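You operate a simulated robot arm through the tools that you are given. There is no shell and no other tool. Be economical: measure what you need, move in short steps, check, and stop when the job is done.

The job below is to be done with a simulated two-armed robot. You get a single attempt, and the scene is never put back.

Task
Hold the wooden pepper mill with clear box on the slatted counter steady with one hand and flip the rocker of the pepper mill the other way with the other.

It is judged by the outcome, as a careful person would: the job done as asked, and still so three seconds after it is handed in. It fails if anything else is knocked over, pushed out of place, dropped, spilled or broken.

Robot
Two 7-joint arms with two-finger parallel grippers on one trunk, on a base that drives. Base frame: it is fixed to the floor where the robot stands at the start and does not move with it; the origin is under the middle of the robot, x ahead of it, y to its left, z up; the surface under the hand at the start is at about z = 0.95. Units: m, degrees, N and s.
The left shoulder is at the start at [0.06, 0.143, 0.926], the right one opposite. With the tool pointing down near the work surface each hand reaches from about 0.2 to 0.68 m from the robot's upright axis, wherever it stands, measured 20 degrees to its own side. Places, roughly: rocker of the pepper mill [0.6, -0.1, 1]; wooden pepper mill with clear box (22x11x16 cm) [0.6, -0.1, 1]. Payload 1.57 kg a hand.
The tool frame of a hand sits at the grasp point between the pads (the TCP): z along the fingers, y along the line on which they close. The tips reach 0.03 m beyond it. The gripper opens to 0.11 m. The fingers are 0.024 m wide and 0.012 m thick; the gripper's body (0.048 by 0.112 m) begins 0.078 m behind the TCP.
Orientation is that of the tool frame in the base frame, as a unit quaternion [w, x, y, z]. With the fingers straight down and closing along the base's y, the tool's x points along the base's -x, its y along +y and its z along -z.

Tools
- The arms move only by the tool apply_moves. It takes "left_targets", "right_targets" or both (then of equal length, played together; a hand with none holds still); each is a list of rows, each a list of 7 numbers: the shift along the tool's x, y, z in m, then the turn, a rotation vector about the tool's x, y, z in degrees, then the opening, from 0 (shut) to 1 (fully open). In form: [[tx, ty, tz, ax, ay, az, grip], ...]. A call has 1 to 10 rows; each row is the pose to reach, as a shift and turn from the pose commanded when the call began, along the tool's axes at that moment. Each row takes 0.2 s and may step no farther than 0.05 m and 8.6 degrees from the row before; otherwise, or with a gripper value out of range, the whole call is refused. Where a pose cannot be reached the arm comes as near as it can. A force on the tool above 40 N (or 10 N above the force at the start of the call, whichever is more), or a blocked arm, ends the call early, and 0.2 s more pass. Each finger travels about 0.045 m/s and halts on what it meets, pressing with about 34 N; the grip force reading is that of the motor and also rises with nothing between the fingers. The clock runs only during rows and for 0.2 s after the last one: add rows that repeat a pose to give the fingers time. It gives the time, the measured TCP pose, the force on the tool (base axes), the opening and the grip force at its end, in the units of the frame above (readings bear some noise), with the torque about the TCP (base axes, N m) and any sound that the robot's microphone picked up.
- Cameras (640 x 400 px; columns grow to the right, rows downward): "scene" is now at [0.0461, -0.0097, 1.5472]; the picture's right is [-0.17, -0.99, 0.00], its down [-0.67, 0.12, -0.73] and it looks along [0.72, -0.12, -0.68] (base axes); focal length 284 px, centre (320, 200). "left" rides on the left gripper at [0.07, -0.016, -0.141] in its tool frame; the picture's right is [0.23, 0.97, 0.00], its down [-0.86, 0.20, -0.48] and it looks along [-0.47, 0.11, 0.88] (tool axes); focal length 222 px, centre (320, 200). "right" rides on the right gripper at [0.07, 0.016, -0.141] in its tool frame; the picture's right is [-0.23, 0.97, 0.00], its down [-0.86, -0.20, -0.48] and it looks along [-0.47, -0.11, 0.88] (tool axes); focal length 222 px, centre (320, 200). There is no depth. A picture from a camera that has moved, and an enlarged one, comes with that camera's place and axes in the base frame and with its lens. The place of the scene camera against the robot may be out by one fixed shift of up to 0.012 m in any direction.
- camera(camera): a new picture of that camera. The clock stands still meanwhile.
- lift_body(by): slides the trunk up (or, below 0, down) by that many m; the arms and the scene camera ride with it, the base frame stays. It gives what a move gives, with no picture.
- drive_base(legs): drives the robot by 1 to 6 legs, each [ahead, left, turn to the left] in m, m and degrees, along the robot's own axes; the way and the turn of a leg run together, so that a leg with both is an arc; at most 1.5 m and 180 degrees a leg. The arms and the cameras ride along, it lands a little off, and it stops where it bumps. It gives what a move gives.
- turn_head(pan, tilt): turns the head with the scene camera to pan (to the left, within 86 degrees either way) and tilt (down, from -29 to 69), counted from straight ahead of the robot. It gives what a move gives.
- enlarge(camera, box): a new picture of the part [left, top, right, bottom] of that camera's present view, enlarged. The clock stands still meanwhile.
- finish_job(): hands the job in; it is judged then, once.

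Go step by step. Nothing tells you exact positions but the pictures and the camera data: compare them with the known pose of the tool, close in by small moves and look again before you grip or let go. The budget is 120 turns and 88 pictures, counting those below and the enlarged ones. Unless the task says otherwise, let go and move clear before handing in, and close with one line.

The tools are called after "Emit:" as name(argument=value, ...) on one line, values as JSON. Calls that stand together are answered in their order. apply_moves: Moves the arms, as the interface text tells. Its arguments: {"type":"object","properties":{"left_targets":{"type":"array","items":{"type":"array","items":{"type":"number"}}},"right_targets":{"type":"array","items":{"type":"array","items":{"type":"number"}}}},"required":[]} The other tools are called the same way: lift_body (by) slides the trunk up or down; drive_base (legs) drives the base; turn_head (pan, tilt) turns the head that bears the scene camera; camera (camera) takes a picture; enlarge (camera, box) takes an enlarged picture of a part of a camera's view; finish_job () hands the job in.

At the start:

```text
clock: 0.0
left_position: [0.4498, 0.1049, 1.0009]
left_tool_rot: [0.0, 0.0, 1.0, -0.001]
left_force: [-0.4, 0.3, 0.0]
left_wrist_torque: [0.0, 0.02, 0.01]
left_gripper_width: 0.1103
left_finger_force: 0.1
right_position: [0.4565, -0.2768, 1.0]
right_tool_rot: [0.0, -0.001, 1.0, -0.001]
right_force: [0.0, -0.2, 0.2]
right_wrist_torque: [-0.01, 0.0, 0.01]
right_gripper_width: 0.1101
right_finger_force: 0.0
trunk travel left (down, up): [-0.525, 0.065]
robot x, y, heading: [0.0007, 0.0048, -0.2]
head pan, tilt: [-9.7, 43.0]
```

scene: 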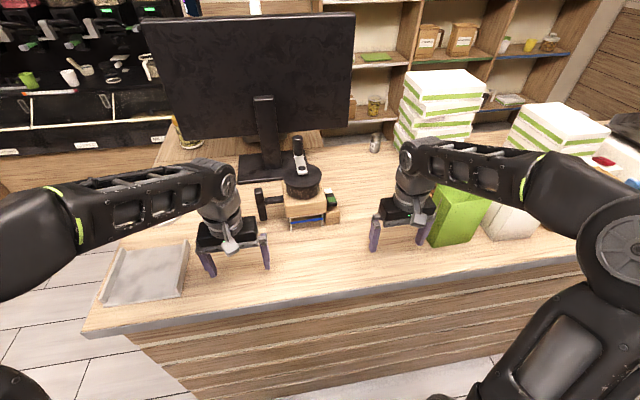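
right: 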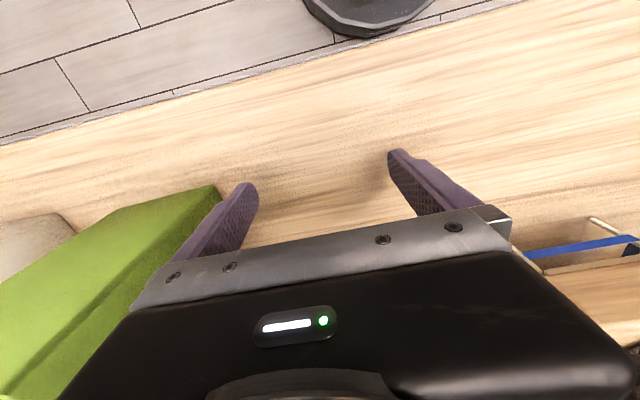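
left: 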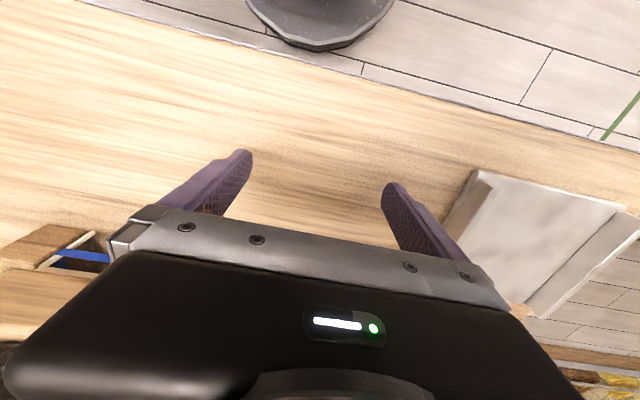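

I see the mill between the two hands, beyond them. I'll enlarge it to find the rocker.

Emit:
enlarge(camera="scene", box=[240, 120, 360, 240])

```text
3.33 times, centred on (300, 180) of scene
camera zoom: at [0.0461, -0.0097, 1.5472], right [-0.17, -0.99, 0.0], down [-0.67, 0.12, -0.73], along [0.72, -0.12, -0.68], focal length 945 px, centre (387, 267)
```

zoom: 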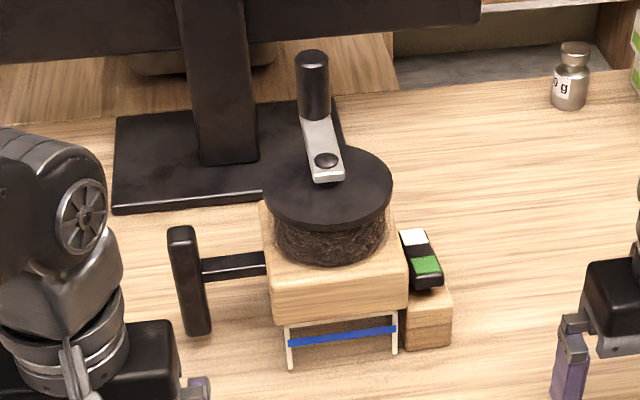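

The mill has a black side handle on the left, a rocker (white/green) on a small block at its right, and a clear box in front. I'll zoom more closely on the rocker.

Emit:
enlarge(camera="scene", box=[310, 180, 350, 230])

Emit:
enlarge(camera="scene", box=[245, 170, 345, 240])

```text
8.00 times, centred on (330, 205) of scene
camera zoom: at [0.0461, -0.0097, 1.5472], right [-0.17, -0.99, 0.0], down [-0.67, 0.12, -0.73], along [0.72, -0.12, -0.68], focal length 2268 px, centre (240, 160)
```

zoom: 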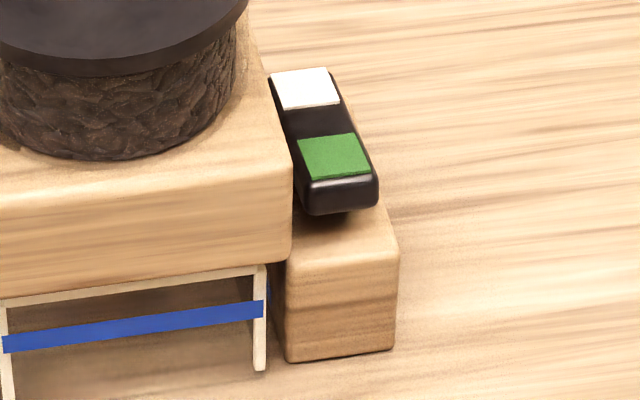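

```text
5.71 times, centred on (295, 205) of scene
camera zoom: at [0.0461, -0.0097, 1.5472], right [-0.17, -0.99, 0.0], down [-0.67, 0.12, -0.73], along [0.72, -0.12, -0.68], focal length 1620 px, centre (463, 171)
```

zoom: 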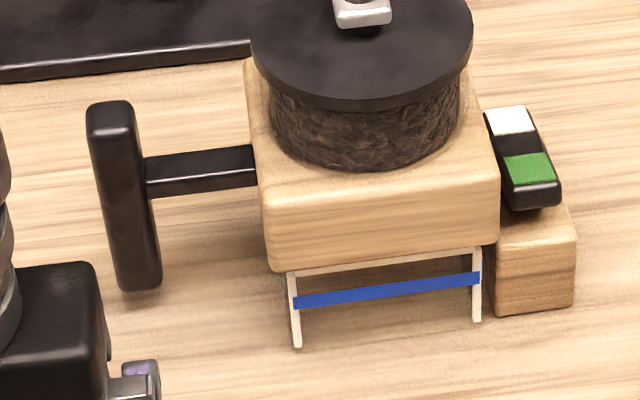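

The green (near) end looks raised, so that's the end to press, at about (0.605, -0.138). The handle bar on the left stands upright at about (0.625, 0.06). I'll lift both hands and turn them 90° so the grippers lie along x.

Emit:
apply_moves(left_targets=[[0, 0, -0.04, 0, 0, 0, 1], [0, 0, -0.08, 0, 0, 0, 1], [0, 0, -0.12, 0, 0, 0, 1], [0, 0, -0.16, 0, 0, 0, 1], [0, 0, -0.16, 0, 0, 8, 1], [0, 0, -0.16, 0, 0, 16, 1], [0, 0, -0.16, 0, 0, 24, 1], [0, 0, -0.16, 0, 0, 32, 1], [0, 0, -0.16, 0, 0, 40, 1], [0, 0, -0.16, 0, 0, 48, 1]], right_targets=[[0, 0, -0.04, 0, 0, 0, 0.6], [0, 0, -0.08, 0, 0, 0, 0.3], [0, 0, -0.12, 0, 0, 0, 0], [0, 0, -0.16, 0, 0, 0, 0], [0, 0, -0.16, 0, 0, -8, 0], [0, 0, -0.16, 0, 0, -16, 0], [0, 0, -0.16, 0, 0, -24, 0], [0, 0, -0.16, 0, 0, -32, 0], [0, 0, -0.16, 0, 0, -40, 0], [0, 0, -0.16, 0, 0, -48, 0]])

Emit:
apply_moves(left_targets=[[0, 0, 0, 0, 0, 8.4, 1], [0, 0, 0, 0, 0, 16.8, 1], [0, 0, 0, 0, 0, 25.2, 1], [0, 0, 0, 0, 0, 33.6, 1], [0, 0, 0, 0, 0, 42, 1], [0, 0, 0, 0, 0, 42, 1]], right_targets=[[0, 0, 0, 0, 0, -8.4, 0], [0, 0, 0, 0, 0, -16.8, 0], [0, 0, 0, 0, 0, -25.2, 0], [0, 0, 0, 0, 0, -33.6, 0], [0, 0, 0, 0, 0, -42, 0], [0, 0, 0, 0, 0, -42, 0]])

Emit:
camera(camera="scene")

Emit:
camera(camera="left")

Emit:
camera(camera="right")

```text
clock: 2.2
left_position: [0.4358, 0.1196, 1.1245]
left_tool_rot: [0.005, 0.354, 0.935, -0.002]
left_force: [-0.5, -0.7, 0.5]
left_wrist_torque: [0.01, -0.04, 0.01]
left_gripper_width: 0.1099
left_finger_force: 0.0
left hand out of reach, approached as far as the arm can: row 3, 4, 5, 6, 7, 8, 9, 10
right_position: [0.4546, -0.2802, 1.1385]
right_tool_rot: [0.028, -0.352, 0.935, -0.015]
right_force: [-0.6, -0.2, 0.0]
right_wrist_torque: [0.03, -0.08, 0.0]
right_gripper_width: 0.0002
right_finger_force: 21.1
right hand out of reach, approached as far as the arm can: row 3, 4, 5, 6, 7, 8, 9, 10
trunk travel left (down, up): [-0.525, 0.065]
robot x, y, heading: [-0.0012, -0.0008, -0.2]
head pan, tilt: [-9.7, 43.0]
```

```text
clock: 3.6
left_position: [0.4394, 0.1228, 1.1222]
left_tool_rot: [0.006, 0.666, 0.746, -0.002]
left_force: [0.8, -1.1, 0.2]
left_wrist_torque: [-0.03, 0.01, 0.02]
left_gripper_width: 0.1102
left_finger_force: 0.1
right_position: [0.4569, -0.2774, 1.1355]
right_tool_rot: [0.02, -0.665, 0.746, -0.024]
right_force: [-0.9, 0.4, 0.0]
right_wrist_torque: [0.04, -0.01, 0.0]
right_gripper_width: 0.0
right_finger_force: 21.3
trunk travel left (down, up): [-0.525, 0.065]
robot x, y, heading: [-0.0004, -0.0022, 0.0]
head pan, tilt: [-9.7, 43.0]
```

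```text
81 pictures are left
camera scene: at [0.0461, -0.0096, 1.5472], right [-0.17, -0.99, 0.0], down [-0.67, 0.12, -0.73], along [0.72, -0.12, -0.68], focal length 284 px, centre (320, 200)
```

scene: 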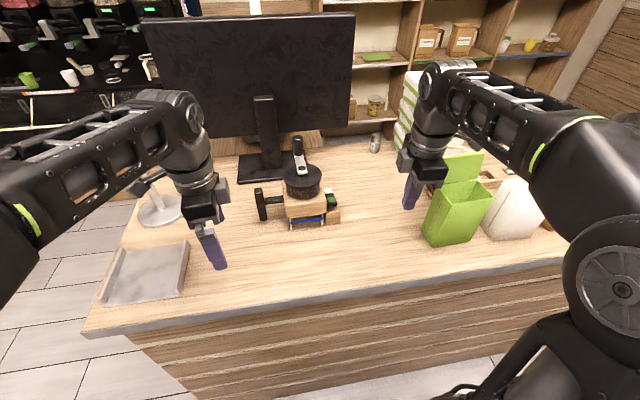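

```text
80 pictures are left
camera left: at [0.413, 0.1908, 1.2638], right [0.94, 0.34, 0.0], down [0.29, -0.82, 0.49], along [0.17, -0.46, -0.87], focal length 222 px, centre (320, 200)
```

left: 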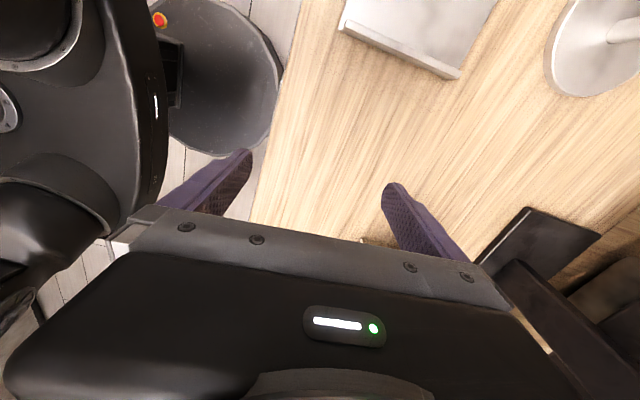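

```text
79 pictures are left
camera right: at [0.4238, -0.3441, 1.2784], right [-0.94, 0.34, -0.06], down [0.27, 0.83, 0.49], along [0.21, 0.44, -0.87], focal length 222 px, centre (320, 200)
```

right: 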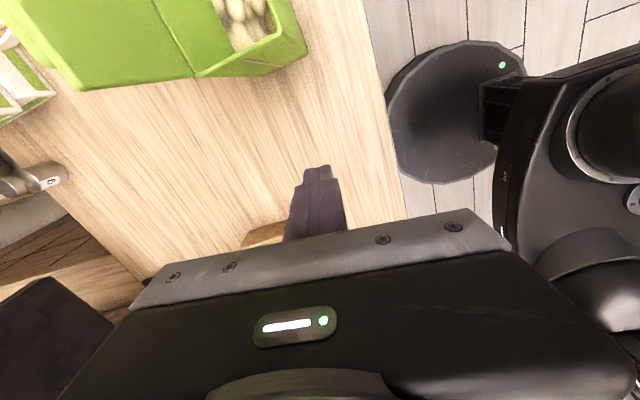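

Height is limited with the tool down, so I'll raise the trunk 0.06 m for clearance and read the poses again.

Emit:
lift_body(by=0.06)

Emit:
enlarge(camera="scene", box=[240, 130, 350, 250])

```text
clock: 4.6
left_position: [0.4389, 0.1225, 1.182]
left_tool_rot: [0.006, 0.665, 0.747, -0.002]
left_force: [0.3, 0.1, 0.6]
left_wrist_torque: [0.03, 0.0, -0.03]
left_gripper_width: 0.1099
left_finger_force: 0.1
right_position: [0.4581, -0.277, 1.1975]
right_tool_rot: [0.02, -0.664, 0.747, -0.024]
right_force: [-0.1, 0.6, -0.1]
right_wrist_torque: [0.01, -0.02, 0.04]
right_gripper_width: 0.0
right_finger_force: 21.8
trunk travel left (down, up): [-0.585, 0.005]
robot x, y, heading: [0.0011, 0.0019, -0.1]
head pan, tilt: [-9.7, 43.0]
```

```text
3.33 times, centred on (295, 190) of scene
camera zoom: at [0.0463, -0.0098, 1.6071], right [-0.17, -0.99, 0.0], down [-0.67, 0.12, -0.73], along [0.72, -0.12, -0.68], focal length 945 px, centre (403, 233)
```

zoom: 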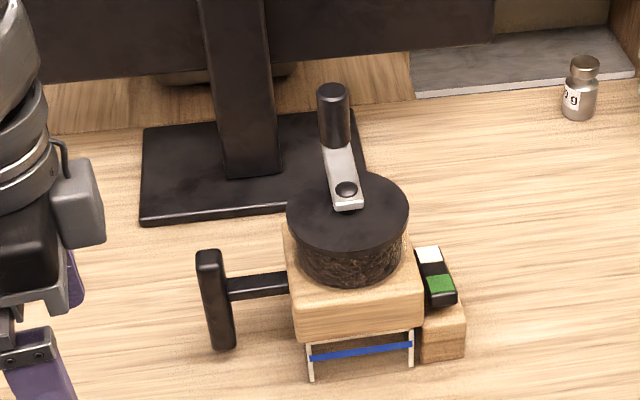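

I estimate the handle bar at x≈0.61, y≈0.056, top z≈1.075. I'll move the left hand above it, and the right hand part of the way toward the rocker while staying high.

Emit:
apply_moves(left_targets=[[-0.02, 0.035, 0, 0, 0, 3, 1], [-0.04, 0.07, 0, 0, 0, 6, 1], [-0.06, 0.105, 0, 0, 0, 6, 1], [-0.08, 0.14, 0.0, 0, 0, 6, 1], [-0.08, 0.14, 0.0, 0, 0, 6, 1]])

Emit:
apply_moves(right_targets=[[0, -0.035, 0, 0, 0, -3, 0], [-0.0, -0.07, 0, 0, 0, -6, 0], [-0.0, -0.105, 0, 0, 0, -6, 0], [-0.03, -0.12, 0.0, 0, 0, -6, 0], [-0.03, -0.12, 0.0, 0, 0, -6, 0]])

Emit:
camera(camera="scene")

Emit:
camera(camera="left")

Emit:
camera(camera="right")

```text
clock: 5.8
left_position: [0.5537, 0.0987, 1.1389]
left_tool_rot: [0.007, 0.703, 0.712, 0.0]
left_force: [-1.5, 0.2, 1.0]
left_wrist_torque: [-0.02, -0.06, 0.04]
left_gripper_width: 0.1101
left_finger_force: 0.2
left hand out of reach, approached as far as the arm can: row 1, 2, 3, 4, 5
right_position: [0.4524, -0.2757, 1.1993]
right_tool_rot: [0.02, -0.664, 0.747, -0.025]
right_force: [-0.6, 1.3, 0.0]
right_wrist_torque: [-0.03, -0.1, -0.01]
right_gripper_width: 0.0
right_finger_force: 21.4
trunk travel left (down, up): [-0.585, 0.005]
robot x, y, heading: [0.0017, -0.0006, -0.1]
head pan, tilt: [-9.7, 43.0]
```

```text
clock: 7.0
left_position: [0.5551, 0.0961, 1.1361]
left_tool_rot: [0.006, 0.703, 0.711, 0.0]
left_force: [0.0, 0.8, 0.8]
left_wrist_torque: [-0.02, -0.03, -0.01]
left_gripper_width: 0.1102
left_finger_force: 0.1
right_position: [0.5088, -0.2876, 1.1846]
right_tool_rot: [0.019, -0.697, 0.716, -0.025]
right_force: [-0.4, -0.5, -0.7]
right_wrist_torque: [0.0, 0.0, 0.01]
right_gripper_width: 0.0002
right_finger_force: 21.1
right hand out of reach, approached as far as the arm can: row 1, 2, 3, 4, 5
trunk travel left (down, up): [-0.585, 0.005]
robot x, y, heading: [0.0022, -0.0005, -0.2]
head pan, tilt: [-9.7, 43.0]
```

```text
77 pictures are left
camera scene: at [0.0458, -0.0095, 1.6072], right [-0.17, -0.99, 0.0], down [-0.67, 0.12, -0.73], along [0.72, -0.12, -0.68], focal length 284 px, centre (320, 200)
```

scene: 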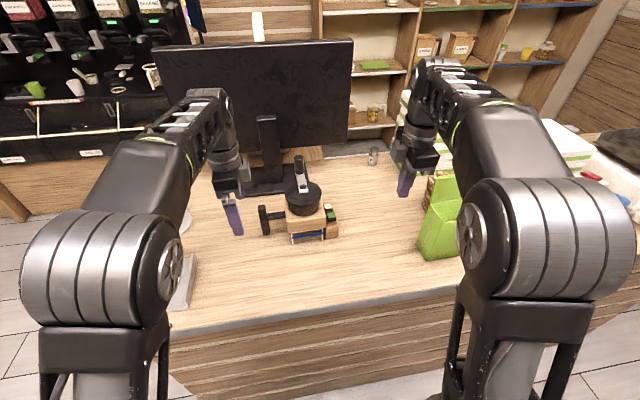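

```text
76 pictures are left
camera left: at [0.5371, 0.1665, 1.2785], right [0.97, 0.24, 0.01], down [0.21, -0.85, 0.49], along [0.12, -0.47, -0.87], focal length 222 px, centre (320, 200)
```

left: 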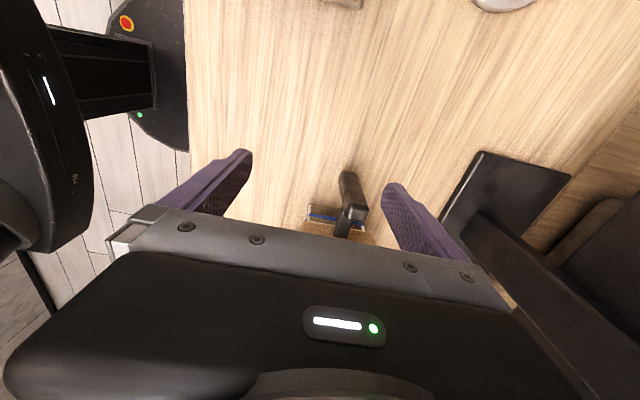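

```text
75 pictures are left
camera right: at [0.4823, -0.3566, 1.3261], right [-0.97, 0.25, -0.06], down [0.19, 0.85, 0.48], along [0.17, 0.45, -0.87], focal length 222 px, centre (320, 200)
```

right: 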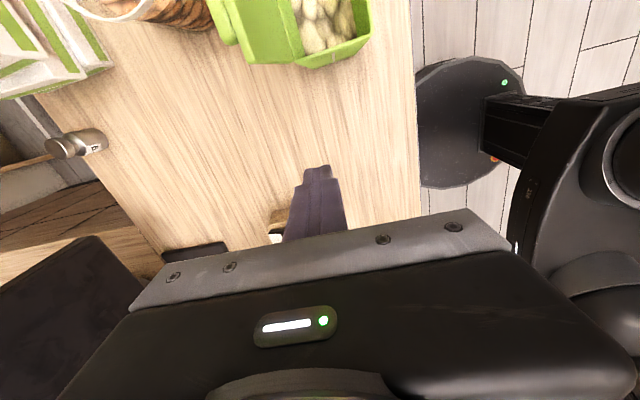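

The left wrist camera puts the bar at x≈0.606, y≈0.055. I'll lower the left hand on its +y side with the fingers straddling it in x, then slide in along -y.

Emit:
apply_moves(left_targets=[[0, 0.01, 0.025, 0, 0, 0, 1], [0, 0.025, 0.05, 0, 0, 0, 1], [0, 0.04, 0.07, 0, 0, 0, 1], [0, 0.05, 0.085, 0, 0, 0, 1], [0, 0.05, 0.085, 0, 0, 0, 1]])

Emit:
camera(camera="left")

Emit:
enlarge(camera="scene", box=[200, 130, 350, 260])

```text
clock: 8.2
left_position: [0.6065, 0.0967, 1.0502]
left_tool_rot: [0.005, 0.702, 0.712, 0.0]
left_force: [0.1, -0.6, -0.3]
left_wrist_torque: [0.01, 0.0, 0.01]
left_gripper_width: 0.1101
left_finger_force: 0.1
right_position: [0.5086, -0.2881, 1.1849]
right_tool_rot: [0.018, -0.697, 0.716, -0.024]
right_force: [-0.6, 0.3, -0.1]
right_wrist_torque: [0.01, 0.03, -0.02]
right_gripper_width: 0.0
right_finger_force: 20.7
trunk travel left (down, up): [-0.585, 0.005]
robot x, y, heading: [-0.003, 0.0057, 0.2]
head pan, tilt: [-9.7, 43.0]
```

```text
74 pictures are left
camera left: at [0.5893, 0.1664, 1.1924], right [0.97, 0.24, 0.01], down [0.21, -0.85, 0.49], along [0.12, -0.47, -0.87], focal length 222 px, centre (320, 200)
```

left: 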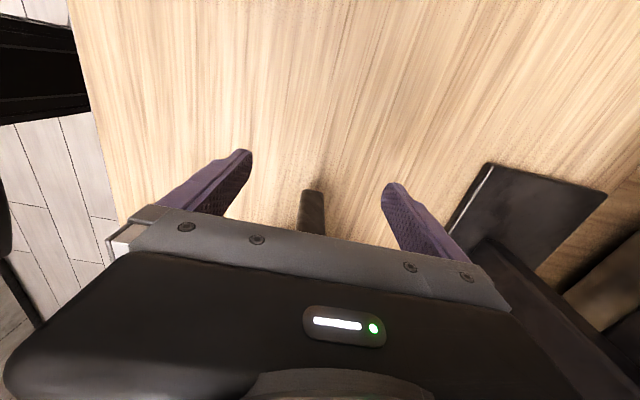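

```text
3.08 times, centred on (275, 195) of scene
camera zoom: at [0.0459, -0.0097, 1.6072], right [-0.17, -0.99, 0.0], down [-0.67, 0.12, -0.73], along [0.72, -0.12, -0.68], focal length 872 px, centre (458, 215)
```

zoom: 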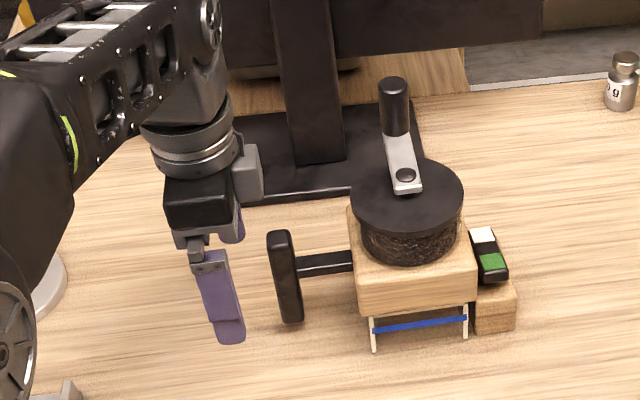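

The fingers straddle the bar in x. I'll slide in along -y by 0.042 m and check.

Emit:
apply_moves(left_targets=[[-0.015, 0, 0, 0, 0, 0, 1], [-0.03, 0, 0, 0, 0, 0, 1], [-0.041, 0, 0, 0, 0, 0, 1], [-0.041, 0, 0, 0, 0, 0, 1]])

Emit:
camera(camera="left")

Emit:
enlarge(camera="scene", box=[200, 130, 350, 260])

```text
clock: 9.2
left_position: [0.6073, 0.0559, 1.0504]
left_tool_rot: [0.006, 0.703, 0.711, 0.0]
left_force: [0.4, 0.3, -0.6]
left_wrist_torque: [-0.01, 0.02, 0.0]
left_gripper_width: 0.1099
left_finger_force: 0.0
right_position: [0.5093, -0.2884, 1.1845]
right_tool_rot: [0.019, -0.697, 0.717, -0.025]
right_force: [0.3, 0.3, -0.4]
right_wrist_torque: [-0.01, 0.01, -0.01]
right_gripper_width: 0.0001
right_finger_force: 20.8
trunk travel left (down, up): [-0.585, 0.005]
robot x, y, heading: [-0.0006, 0.003, -0.2]
head pan, tilt: [-9.7, 43.0]
```

```text
72 pictures are left
camera left: at [0.5899, 0.1258, 1.192], right [0.97, 0.24, 0.0], down [0.21, -0.85, 0.49], along [0.12, -0.47, -0.87], focal length 222 px, centre (320, 200)
```

left: 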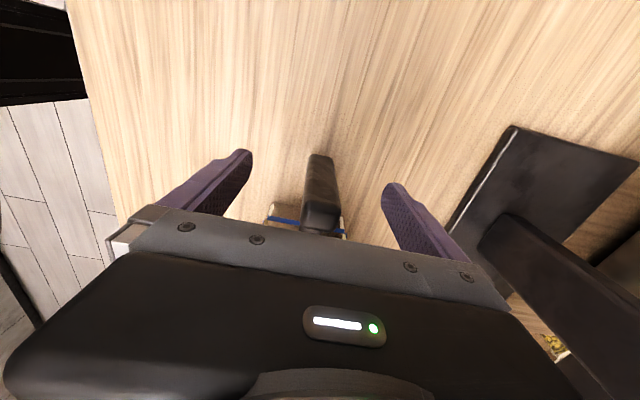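

```text
3.08 times, centred on (275, 195) of scene
camera zoom: at [0.0462, -0.0095, 1.6072], right [-0.17, -0.99, 0.0], down [-0.67, 0.12, -0.73], along [0.72, -0.12, -0.68], focal length 872 px, centre (458, 215)
```

zoom: 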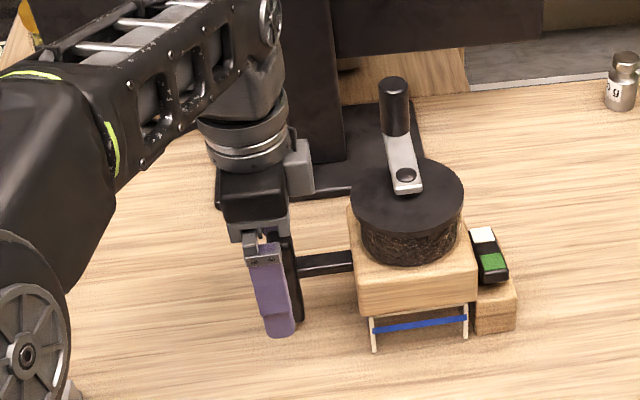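

The bar sits centred between the fingers. I'll close the left gripper on it.

Emit:
apply_moves(left_targets=[[-0.002, 0, 0, 0, 0, 0, 0.7], [-0.003, 0, 0, 0, 0, 0, 0.5], [-0.003, 0, 0, 0, 0, 0, 0.35], [-0.003, 0, 0, 0, 0, 0, 0.25], [-0.003, 0, 0, 0, 0, 0, 0.2], [-0.003, 0, 0, 0, 0, 0, 0.15], [-0.003, 0, 0, 0, 0, 0, 0.1], [-0.003, 0, 0, 0, 0, 0, 0.1], [-0.003, 0, 0, 0, 0, 0, 0.1]])

Emit:
enlarge(camera="scene", box=[200, 130, 350, 260])

```text
clock: 11.2
left_position: [0.6081, 0.0528, 1.0515]
left_tool_rot: [0.005, 0.703, 0.711, -0.001]
left_force: [2.4, -1.0, 3.4]
left_wrist_torque: [-0.06, 0.2, 0.19]
left_gripper_width: 0.0263
left_finger_force: 34.6
right_position: [0.5103, -0.2877, 1.1845]
right_tool_rot: [0.019, -0.697, 0.717, -0.024]
right_force: [1.1, -0.5, 0.4]
right_wrist_torque: [0.02, 0.0, -0.02]
right_gripper_width: 0.0
right_finger_force: 20.7
trunk travel left (down, up): [-0.585, 0.005]
robot x, y, heading: [-0.0016, 0.0011, -0.2]
head pan, tilt: [-9.7, 43.0]
```

```text
3.08 times, centred on (275, 195) of scene
camera zoom: at [0.0463, -0.0099, 1.6072], right [-0.17, -0.99, 0.0], down [-0.67, 0.12, -0.73], along [0.72, -0.12, -0.68], focal length 872 px, centre (458, 215)
```

zoom: 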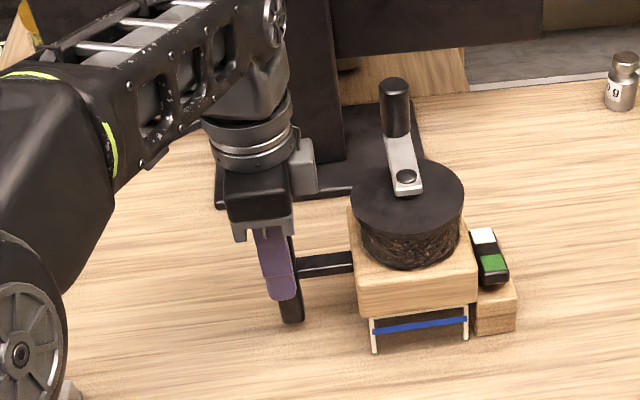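

The mill's handle is held (width 26 mm, 35 N). Now I'll bring the right hand above the near green end of the rocker.

Emit:
apply_moves(right_targets=[[-0.03, -0.02, 0.01, 0, 0, 0, 0], [-0.06, -0.035, 0.025, 0, 0, 0, 0], [-0.09, -0.055, 0.045, 0, 0, 0, 0], [-0.12, -0.075, 0.06, 0, 0, 0, 0], [-0.14, -0.095, 0.07, 0, 0, 0, 0], [-0.14, -0.095, 0.07, 0, 0, 0, 0]])

Emit:
enlarge(camera="scene", box=[260, 120, 400, 250])

Emit:
camera(camera="right")

```text
clock: 12.6
left_position: [0.6095, 0.0521, 1.0497]
left_tool_rot: [0.005, 0.703, 0.711, -0.001]
left_force: [0.9, -1.1, 6.3]
left_wrist_torque: [-0.3, 0.52, 0.12]
left_gripper_width: 0.0259
left_finger_force: 34.0
right_position: [0.6095, -0.1499, 1.119]
right_tool_rot: [0.018, -0.702, 0.711, -0.025]
right_force: [-0.4, 0.4, 0.2]
right_wrist_torque: [0.03, 0.01, 0.01]
right_gripper_width: 0.0
right_finger_force: 21.2
trunk travel left (down, up): [-0.585, 0.005]
robot x, y, heading: [0.001, 0.001, -0.1]
head pan, tilt: [-9.7, 43.0]
```

```text
3.08 times, centred on (330, 185) of scene
camera zoom: at [0.0459, -0.0099, 1.6072], right [-0.17, -0.99, 0.0], down [-0.67, 0.12, -0.73], along [0.72, -0.12, -0.68], focal length 872 px, centre (289, 246)
```

zoom: 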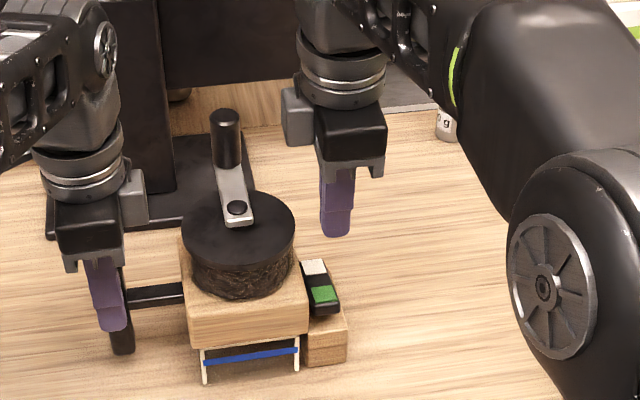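

```text
68 pictures are left
camera right: at [0.5824, -0.2189, 1.26], right [-0.97, 0.24, -0.06], down [0.18, 0.86, 0.48], along [0.17, 0.46, -0.87], focal length 222 px, centre (320, 200)
```

right: 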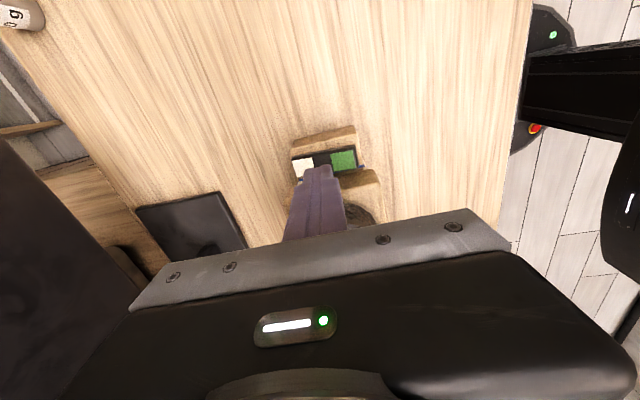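

The right wrist camera shows the rocker clearly: green ≈(0.591,-0.135), white ≈(0.642,-0.134). I'll zoom in to confirm which end is up.

Emit:
enlarge(camera="right", box=[270, 110, 400, 230])

```text
3.33 times, centred on (335, 170) of right
camera zoom: at [0.5824, -0.2189, 1.26], right [-0.97, 0.24, -0.06], down [0.18, 0.86, 0.48], along [0.17, 0.46, -0.87], focal length 740 px, centre (270, 300)
```

zoom: 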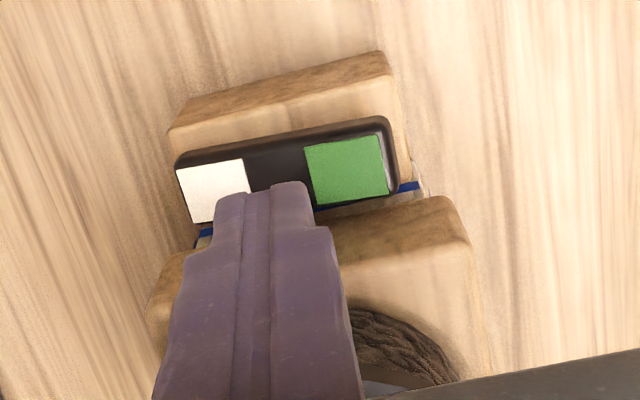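

The green end is raised, so I'll press there. I'm moving over it at about (0.590, -0.138) and lowering to just above it.

Emit:
apply_moves(right_targets=[[-0.012, 0.0205, 0.0, 0, 0, 0, 0], [-0.012, 0.0205, 0.02, 0, 0, 0, 0], [-0.012, 0.0215, 0.045, 0, 0, 0, 0], [-0.012, 0.0215, 0.045, 0, 0, 0, 0]])

Emit:
enlarge(camera="right", box=[260, 100, 400, 230])

Emit:
enlarge(camera="scene", box=[290, 170, 370, 250])

```text
clock: 13.6
left_position: [0.6074, 0.0528, 1.0501]
left_tool_rot: [0.006, 0.702, 0.712, -0.001]
left_force: [-1.7, -0.9, 5.4]
left_wrist_torque: [-0.21, 0.68, -0.06]
left_gripper_width: 0.0258
left_finger_force: 34.0
right_position: [0.59, -0.1378, 1.0722]
right_tool_rot: [0.019, -0.702, 0.712, -0.025]
right_force: [0.0, -0.5, 0.2]
right_wrist_torque: [-0.03, 0.0, 0.01]
right_gripper_width: 0.0
right_finger_force: 21.6
trunk travel left (down, up): [-0.585, 0.005]
robot x, y, heading: [0.0012, -0.0012, 0.1]
head pan, tilt: [-9.7, 43.0]
```

```text
3.08 times, centred on (330, 165) of right
camera zoom: at [0.5635, -0.2061, 1.2138], right [-0.97, 0.24, -0.06], down [0.18, 0.86, 0.48], along [0.17, 0.46, -0.87], focal length 684 px, centre (289, 308)
```

zoom: 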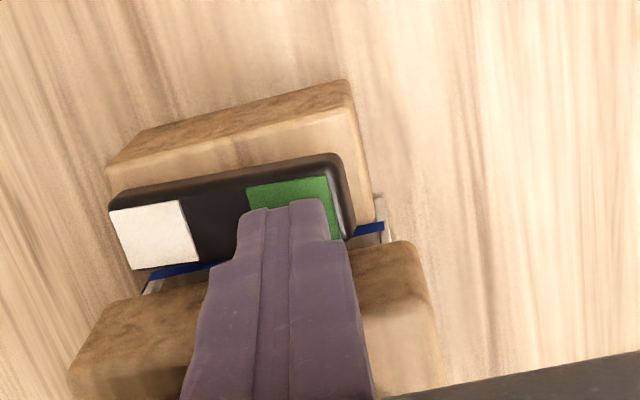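

```text
5.00 times, centred on (330, 210) of scene
camera zoom: at [0.0455, -0.0097, 1.6072], right [-0.17, -0.99, 0.0], down [-0.67, 0.12, -0.73], along [0.72, -0.12, -0.68], focal length 1418 px, centre (270, 150)
```

zoom: 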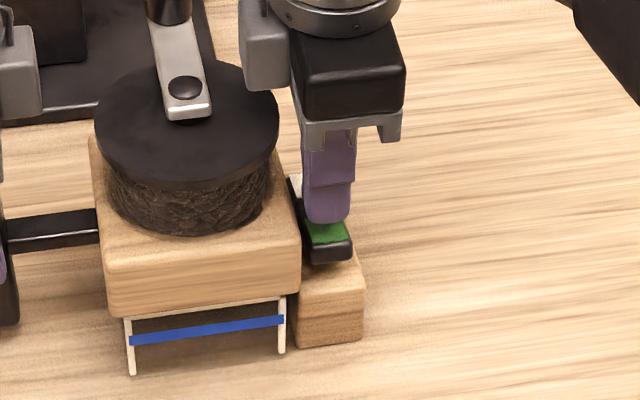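

The tip is lined up above the green pad. I'll press down in small steps.

Emit:
apply_moves(right_targets=[[0, 0, 0.006, 0, 0, 0, 0], [0, 0, 0.012, 0, 0, 0, 0], [0, 0, 0.016, 0, 0, 0, 0], [0, 0, 0.02, 0, 0, 0, 0], [0, 0, 0.024, 0, 0, 0, 0], [0, 0, 0.024, 0, 0, 0, 0]])

Emit:
enlarge(camera="scene", box=[290, 170, 370, 250])

```text
clock: 15.0
left_position: [0.6075, 0.0536, 1.0503]
left_tool_rot: [0.005, 0.703, 0.712, -0.001]
left_force: [5.7, -0.8, -0.6]
left_wrist_torque: [0.35, 0.92, 0.84]
left_gripper_width: 0.0259
left_finger_force: 33.9
right_position: [0.5905, -0.1374, 1.0511]
right_tool_rot: [0.019, -0.702, 0.712, -0.024]
right_force: [-9.6, 1.1, 19.1]
right_wrist_torque: [0.14, 0.07, 0.08]
right_gripper_width: 0.0
right_finger_force: 20.6
trunk travel left (down, up): [-0.585, 0.005]
robot x, y, heading: [-0.0026, 0.0014, 0.1]
head pan, tilt: [-9.7, 43.0]
```

```text
5.00 times, centred on (330, 210) of scene
camera zoom: at [0.0442, -0.0094, 1.6074], right [-0.17, -0.99, 0.0], down [-0.67, 0.12, -0.73], along [0.72, -0.12, -0.68], focal length 1418 px, centre (270, 150)
```

zoom: 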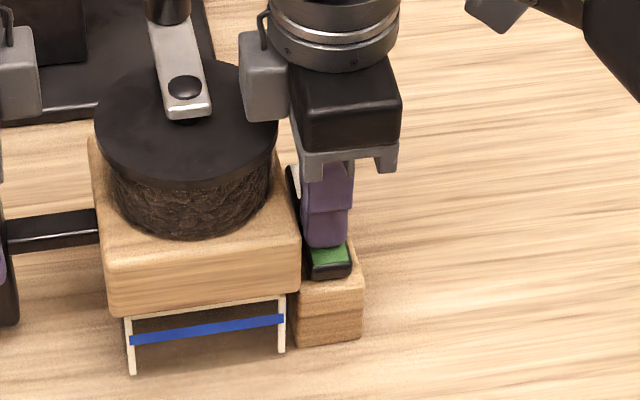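

The rocker has started tipping, with 19 N on the tool. I'll press a few mm more.

Emit:
apply_moves(right_targets=[[0, 0, 0.003, 0, 0, 0, 0], [0, 0, 0.006, 0, 0, 0, 0], [0, 0, 0.006, 0, 0, 0, 0]])

Emit:
enlarge(camera="right", box=[260, 100, 400, 230])

Emit:
enlarge(camera="scene", box=[290, 170, 370, 250])

```text
clock: 15.5
left_position: [0.6069, 0.0531, 1.0508]
left_tool_rot: [0.005, 0.702, 0.712, -0.001]
left_force: [4.3, 1.7, 1.1]
left_wrist_torque: [-0.68, 1.17, 0.74]
left_gripper_width: 0.0259
left_finger_force: 34.1
right_position: [0.5913, -0.1365, 1.0501]
right_tool_rot: [0.023, -0.702, 0.712, -0.026]
right_force: [-9.7, -1.5, 15.0]
right_wrist_torque: [0.03, 0.09, 0.0]
right_gripper_width: 0.0
right_finger_force: 21.3
trunk travel left (down, up): [-0.585, 0.005]
robot x, y, heading: [0.0007, 0.0023, 0.0]
head pan, tilt: [-9.7, 43.0]
stopped in row 2 (right hand): the force on the tool passed its limit at 44 N (the readings are from after the stop); the commanded pose is now the measured one
```

```text
3.08 times, centred on (330, 165) of right
camera zoom: at [0.5645, -0.2061, 1.1919], right [-0.97, 0.24, -0.07], down [0.18, 0.86, 0.49], along [0.18, 0.46, -0.87], focal length 684 px, centre (289, 308)
```

zoom: 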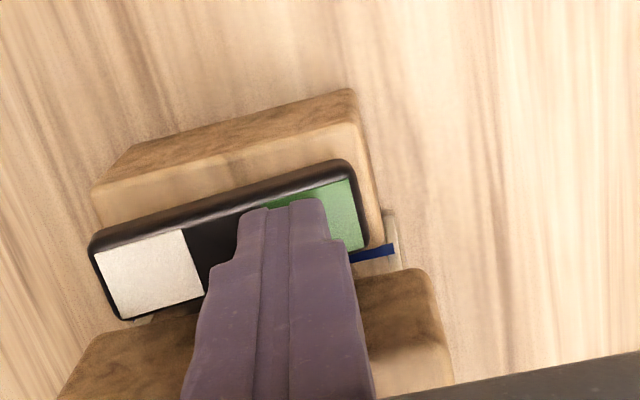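

```text
5.00 times, centred on (330, 210) of scene
camera zoom: at [0.0437, -0.0093, 1.6073], right [-0.17, -0.99, 0.0], down [-0.67, 0.12, -0.73], along [0.72, -0.12, -0.68], focal length 1418 px, centre (270, 150)
```

zoom: 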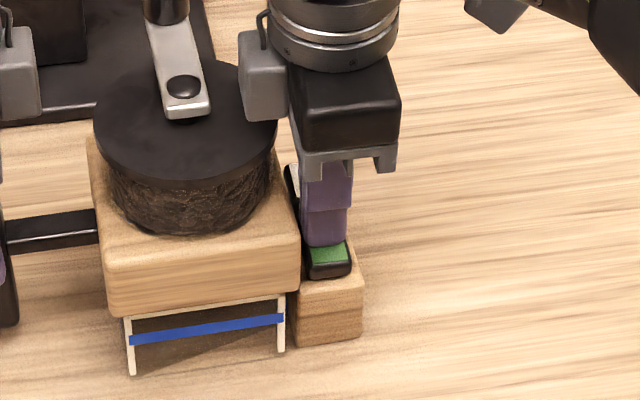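

The white end is now the raised one and the press hit a hard stop (44 N). I'll lift the right hand straight up and see whether it stays.

Emit:
apply_moves(right_targets=[[0, 0, -0.01, 0, 0, 0, 0], [0, 0, -0.03, 0, 0, 0, 0], [0, 0, -0.05, 0, 0, 0, 0], [0, 0, -0.06, 0, 0, 0, 0], [0, 0, -0.06, 0, 0, 0, 0]])

Emit:
enlarge(camera="right", box=[260, 100, 400, 230])

Emit:
enlarge(camera="scene", box=[290, 170, 370, 250])

```text
clock: 16.7
left_position: [0.6069, 0.0537, 1.0496]
left_tool_rot: [0.006, 0.702, 0.712, -0.001]
left_force: [0.9, 2.5, 14.9]
left_wrist_torque: [-0.61, 0.9, -0.03]
left_gripper_width: 0.0259
left_finger_force: 33.4
right_position: [0.5887, -0.1361, 1.1091]
right_tool_rot: [0.021, -0.702, 0.711, -0.026]
right_force: [-0.3, -1.2, -0.5]
right_wrist_torque: [0.0, -0.03, -0.01]
right_gripper_width: 0.0001
right_finger_force: 21.6
trunk travel left (down, up): [-0.585, 0.005]
robot x, y, heading: [0.0015, -0.0022, -0.0]
head pan, tilt: [-9.7, 43.0]
```

```text
3.08 times, centred on (330, 165) of right
camera zoom: at [0.5621, -0.2063, 1.2505], right [-0.97, 0.24, -0.07], down [0.18, 0.86, 0.49], along [0.17, 0.46, -0.87], focal length 684 px, centre (289, 308)
```

zoom: 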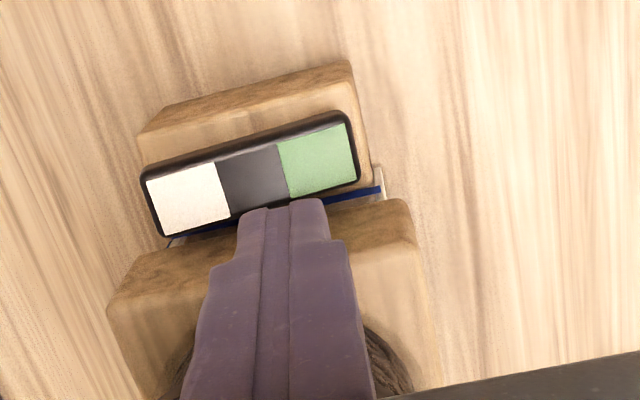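

```text
5.00 times, centred on (330, 210) of scene
camera zoom: at [0.0449, -0.0095, 1.6073], right [-0.17, -0.99, 0.0], down [-0.67, 0.12, -0.73], along [0.72, -0.12, -0.68], focal length 1418 px, centre (270, 150)
```

zoom: 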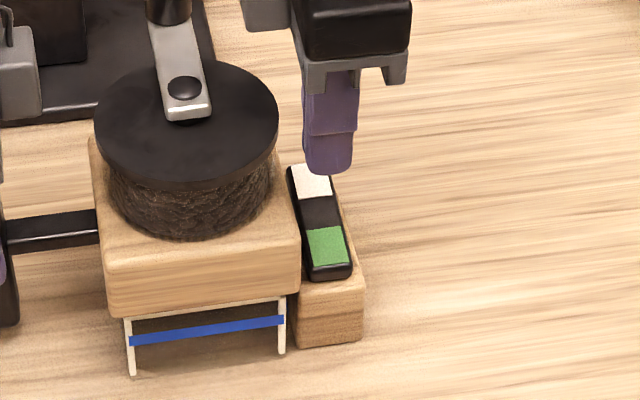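

The rocker has flipped and holds. I'll open the left hand gently while the right hand moves off to its side.

Emit:
apply_moves(left_targets=[[0, 0, 0, 0, 0, 0, 0.3], [0, 0, 0, 0, 0, 0, 0.45], [0, 0, 0, 0, 0, 0, 0.6], [0, 0, 0, 0, 0, 0, 0.8], [0, 0, 0, 0, 0, 0, 1], [0, 0, 0, 0, 0, 0, 1], [0, 0, 0, 0, 0, 0, 1], [0, 0, 0, 0, 0, 0, 1], [0, 0, 0, 0, 0, 0, 1]], right_targets=[[0, 0, -0.01, 0, 0, 0, 0], [0, 0, -0.02, 0, 0, 0, 0], [0.02, 0, -0.03, 0, 0, 0, 0], [0.04, 0, -0.04, 0, 0, 0, 0], [0.06, 0.02, -0.04, 0, 0, 0, 0], [0.08, 0.04, -0.04, 0, 0, 0, 0], [0.08, 0.06, -0.04, 0, 0, 0, 0], [0.08, 0.08, -0.04, 0, 0, 0, 0], [0.08, 0.08, -0.04, 0, 0, 0, 0]])

Emit:
camera(camera="left")

```text
clock: 18.7
left_position: [0.6075, 0.0521, 1.0491]
left_tool_rot: [0.004, 0.703, 0.711, -0.002]
left_force: [-0.4, -0.2, -0.8]
left_wrist_torque: [-0.01, 0.0, 0.01]
left_gripper_width: 0.1099
left_finger_force: 0.1
right_position: [0.5047, -0.2156, 1.1423]
right_tool_rot: [0.021, -0.702, 0.711, -0.025]
right_force: [0.5, 0.3, -0.6]
right_wrist_torque: [-0.01, 0.04, 0.01]
right_gripper_width: 0.0001
right_finger_force: 21.7
trunk travel left (down, up): [-0.585, 0.005]
robot x, y, heading: [-0.0042, -0.0011, -0.0]
head pan, tilt: [-9.7, 43.0]
```

```text
59 pictures are left
camera left: at [0.5905, 0.1228, 1.1903], right [0.97, 0.24, 0.0], down [0.21, -0.85, 0.49], along [0.12, -0.47, -0.87], focal length 222 px, centre (320, 200)
```

left: 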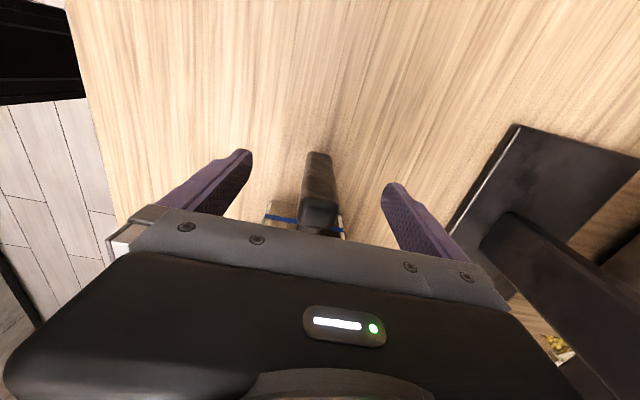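

The handle is free between the open fingers. I'll slide the left hand out along +y and back off.

Emit:
apply_moves(left_targets=[[0.02, 0, 0, 0, 0, 0, 1], [0.04, 0, 0, 0, 0, 0, 1], [0.06, 0, 0, 0, 0, 0, 1], [0.07, -0.02, -0.02, 0, 0, 0, 1], [0.07, -0.05, -0.04, 0, 0, 0, 1], [0.07, -0.08, -0.06, 0, 0, 0, 1], [0.07, -0.08, -0.06, 0, 0, 0, 1]])

Emit:
camera(camera="scene")

Emit:
enlarge(camera="scene", box=[240, 130, 350, 250])

```text
clock: 20.3
left_position: [0.5273, 0.122, 1.1078]
left_tool_rot: [0.004, 0.703, 0.712, -0.002]
left_force: [-0.3, -0.6, 0.0]
left_wrist_torque: [-0.03, 0.0, 0.03]
left_gripper_width: 0.11
left_finger_force: 0.0
right_position: [0.5057, -0.2153, 1.1425]
right_tool_rot: [0.02, -0.702, 0.712, -0.026]
right_force: [-0.1, -0.4, 0.5]
right_wrist_torque: [-0.01, 0.02, 0.03]
right_gripper_width: 0.0
right_finger_force: 20.6
trunk travel left (down, up): [-0.585, 0.005]
robot x, y, heading: [0.0019, -0.0029, -0.0]
head pan, tilt: [-9.7, 43.0]
```

```text
58 pictures are left
camera scene: at [0.047, -0.0099, 1.6071], right [-0.17, -0.99, 0.0], down [-0.67, 0.12, -0.73], along [0.72, -0.12, -0.68], focal length 284 px, centre (320, 200)
```

scene: 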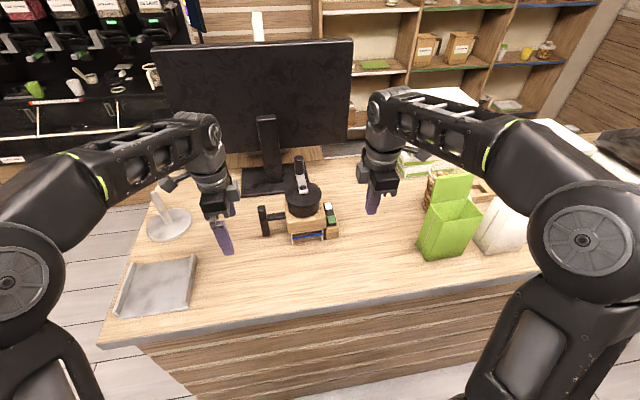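

```text
3.33 times, centred on (295, 190) of scene
camera zoom: at [0.047, -0.0099, 1.6071], right [-0.17, -0.99, 0.0], down [-0.67, 0.12, -0.73], along [0.72, -0.12, -0.68], focal length 945 px, centre (403, 233)
```

zoom: 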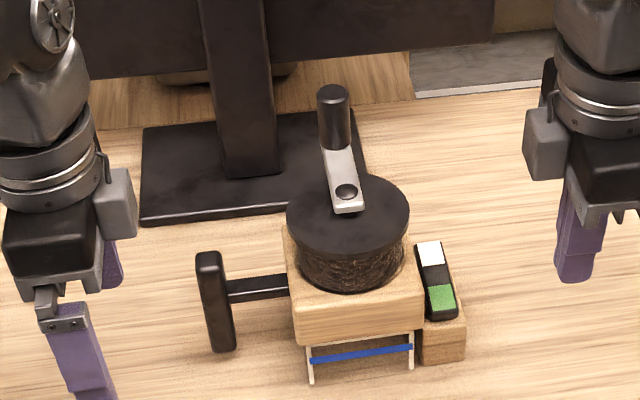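

The rocker is flipped (white end up, green end down), the mill is standing where it was, and both hands are clear, so I'll hand it in.

Emit:
finish_job()

```text
The job is handed in.
```

I flipped the pepper mill's rocker with the right hand while the left hand held the handle, then let go and handed the job in. In the last picture the white end is up and the mill is still in its place, with nothing else disturbed.
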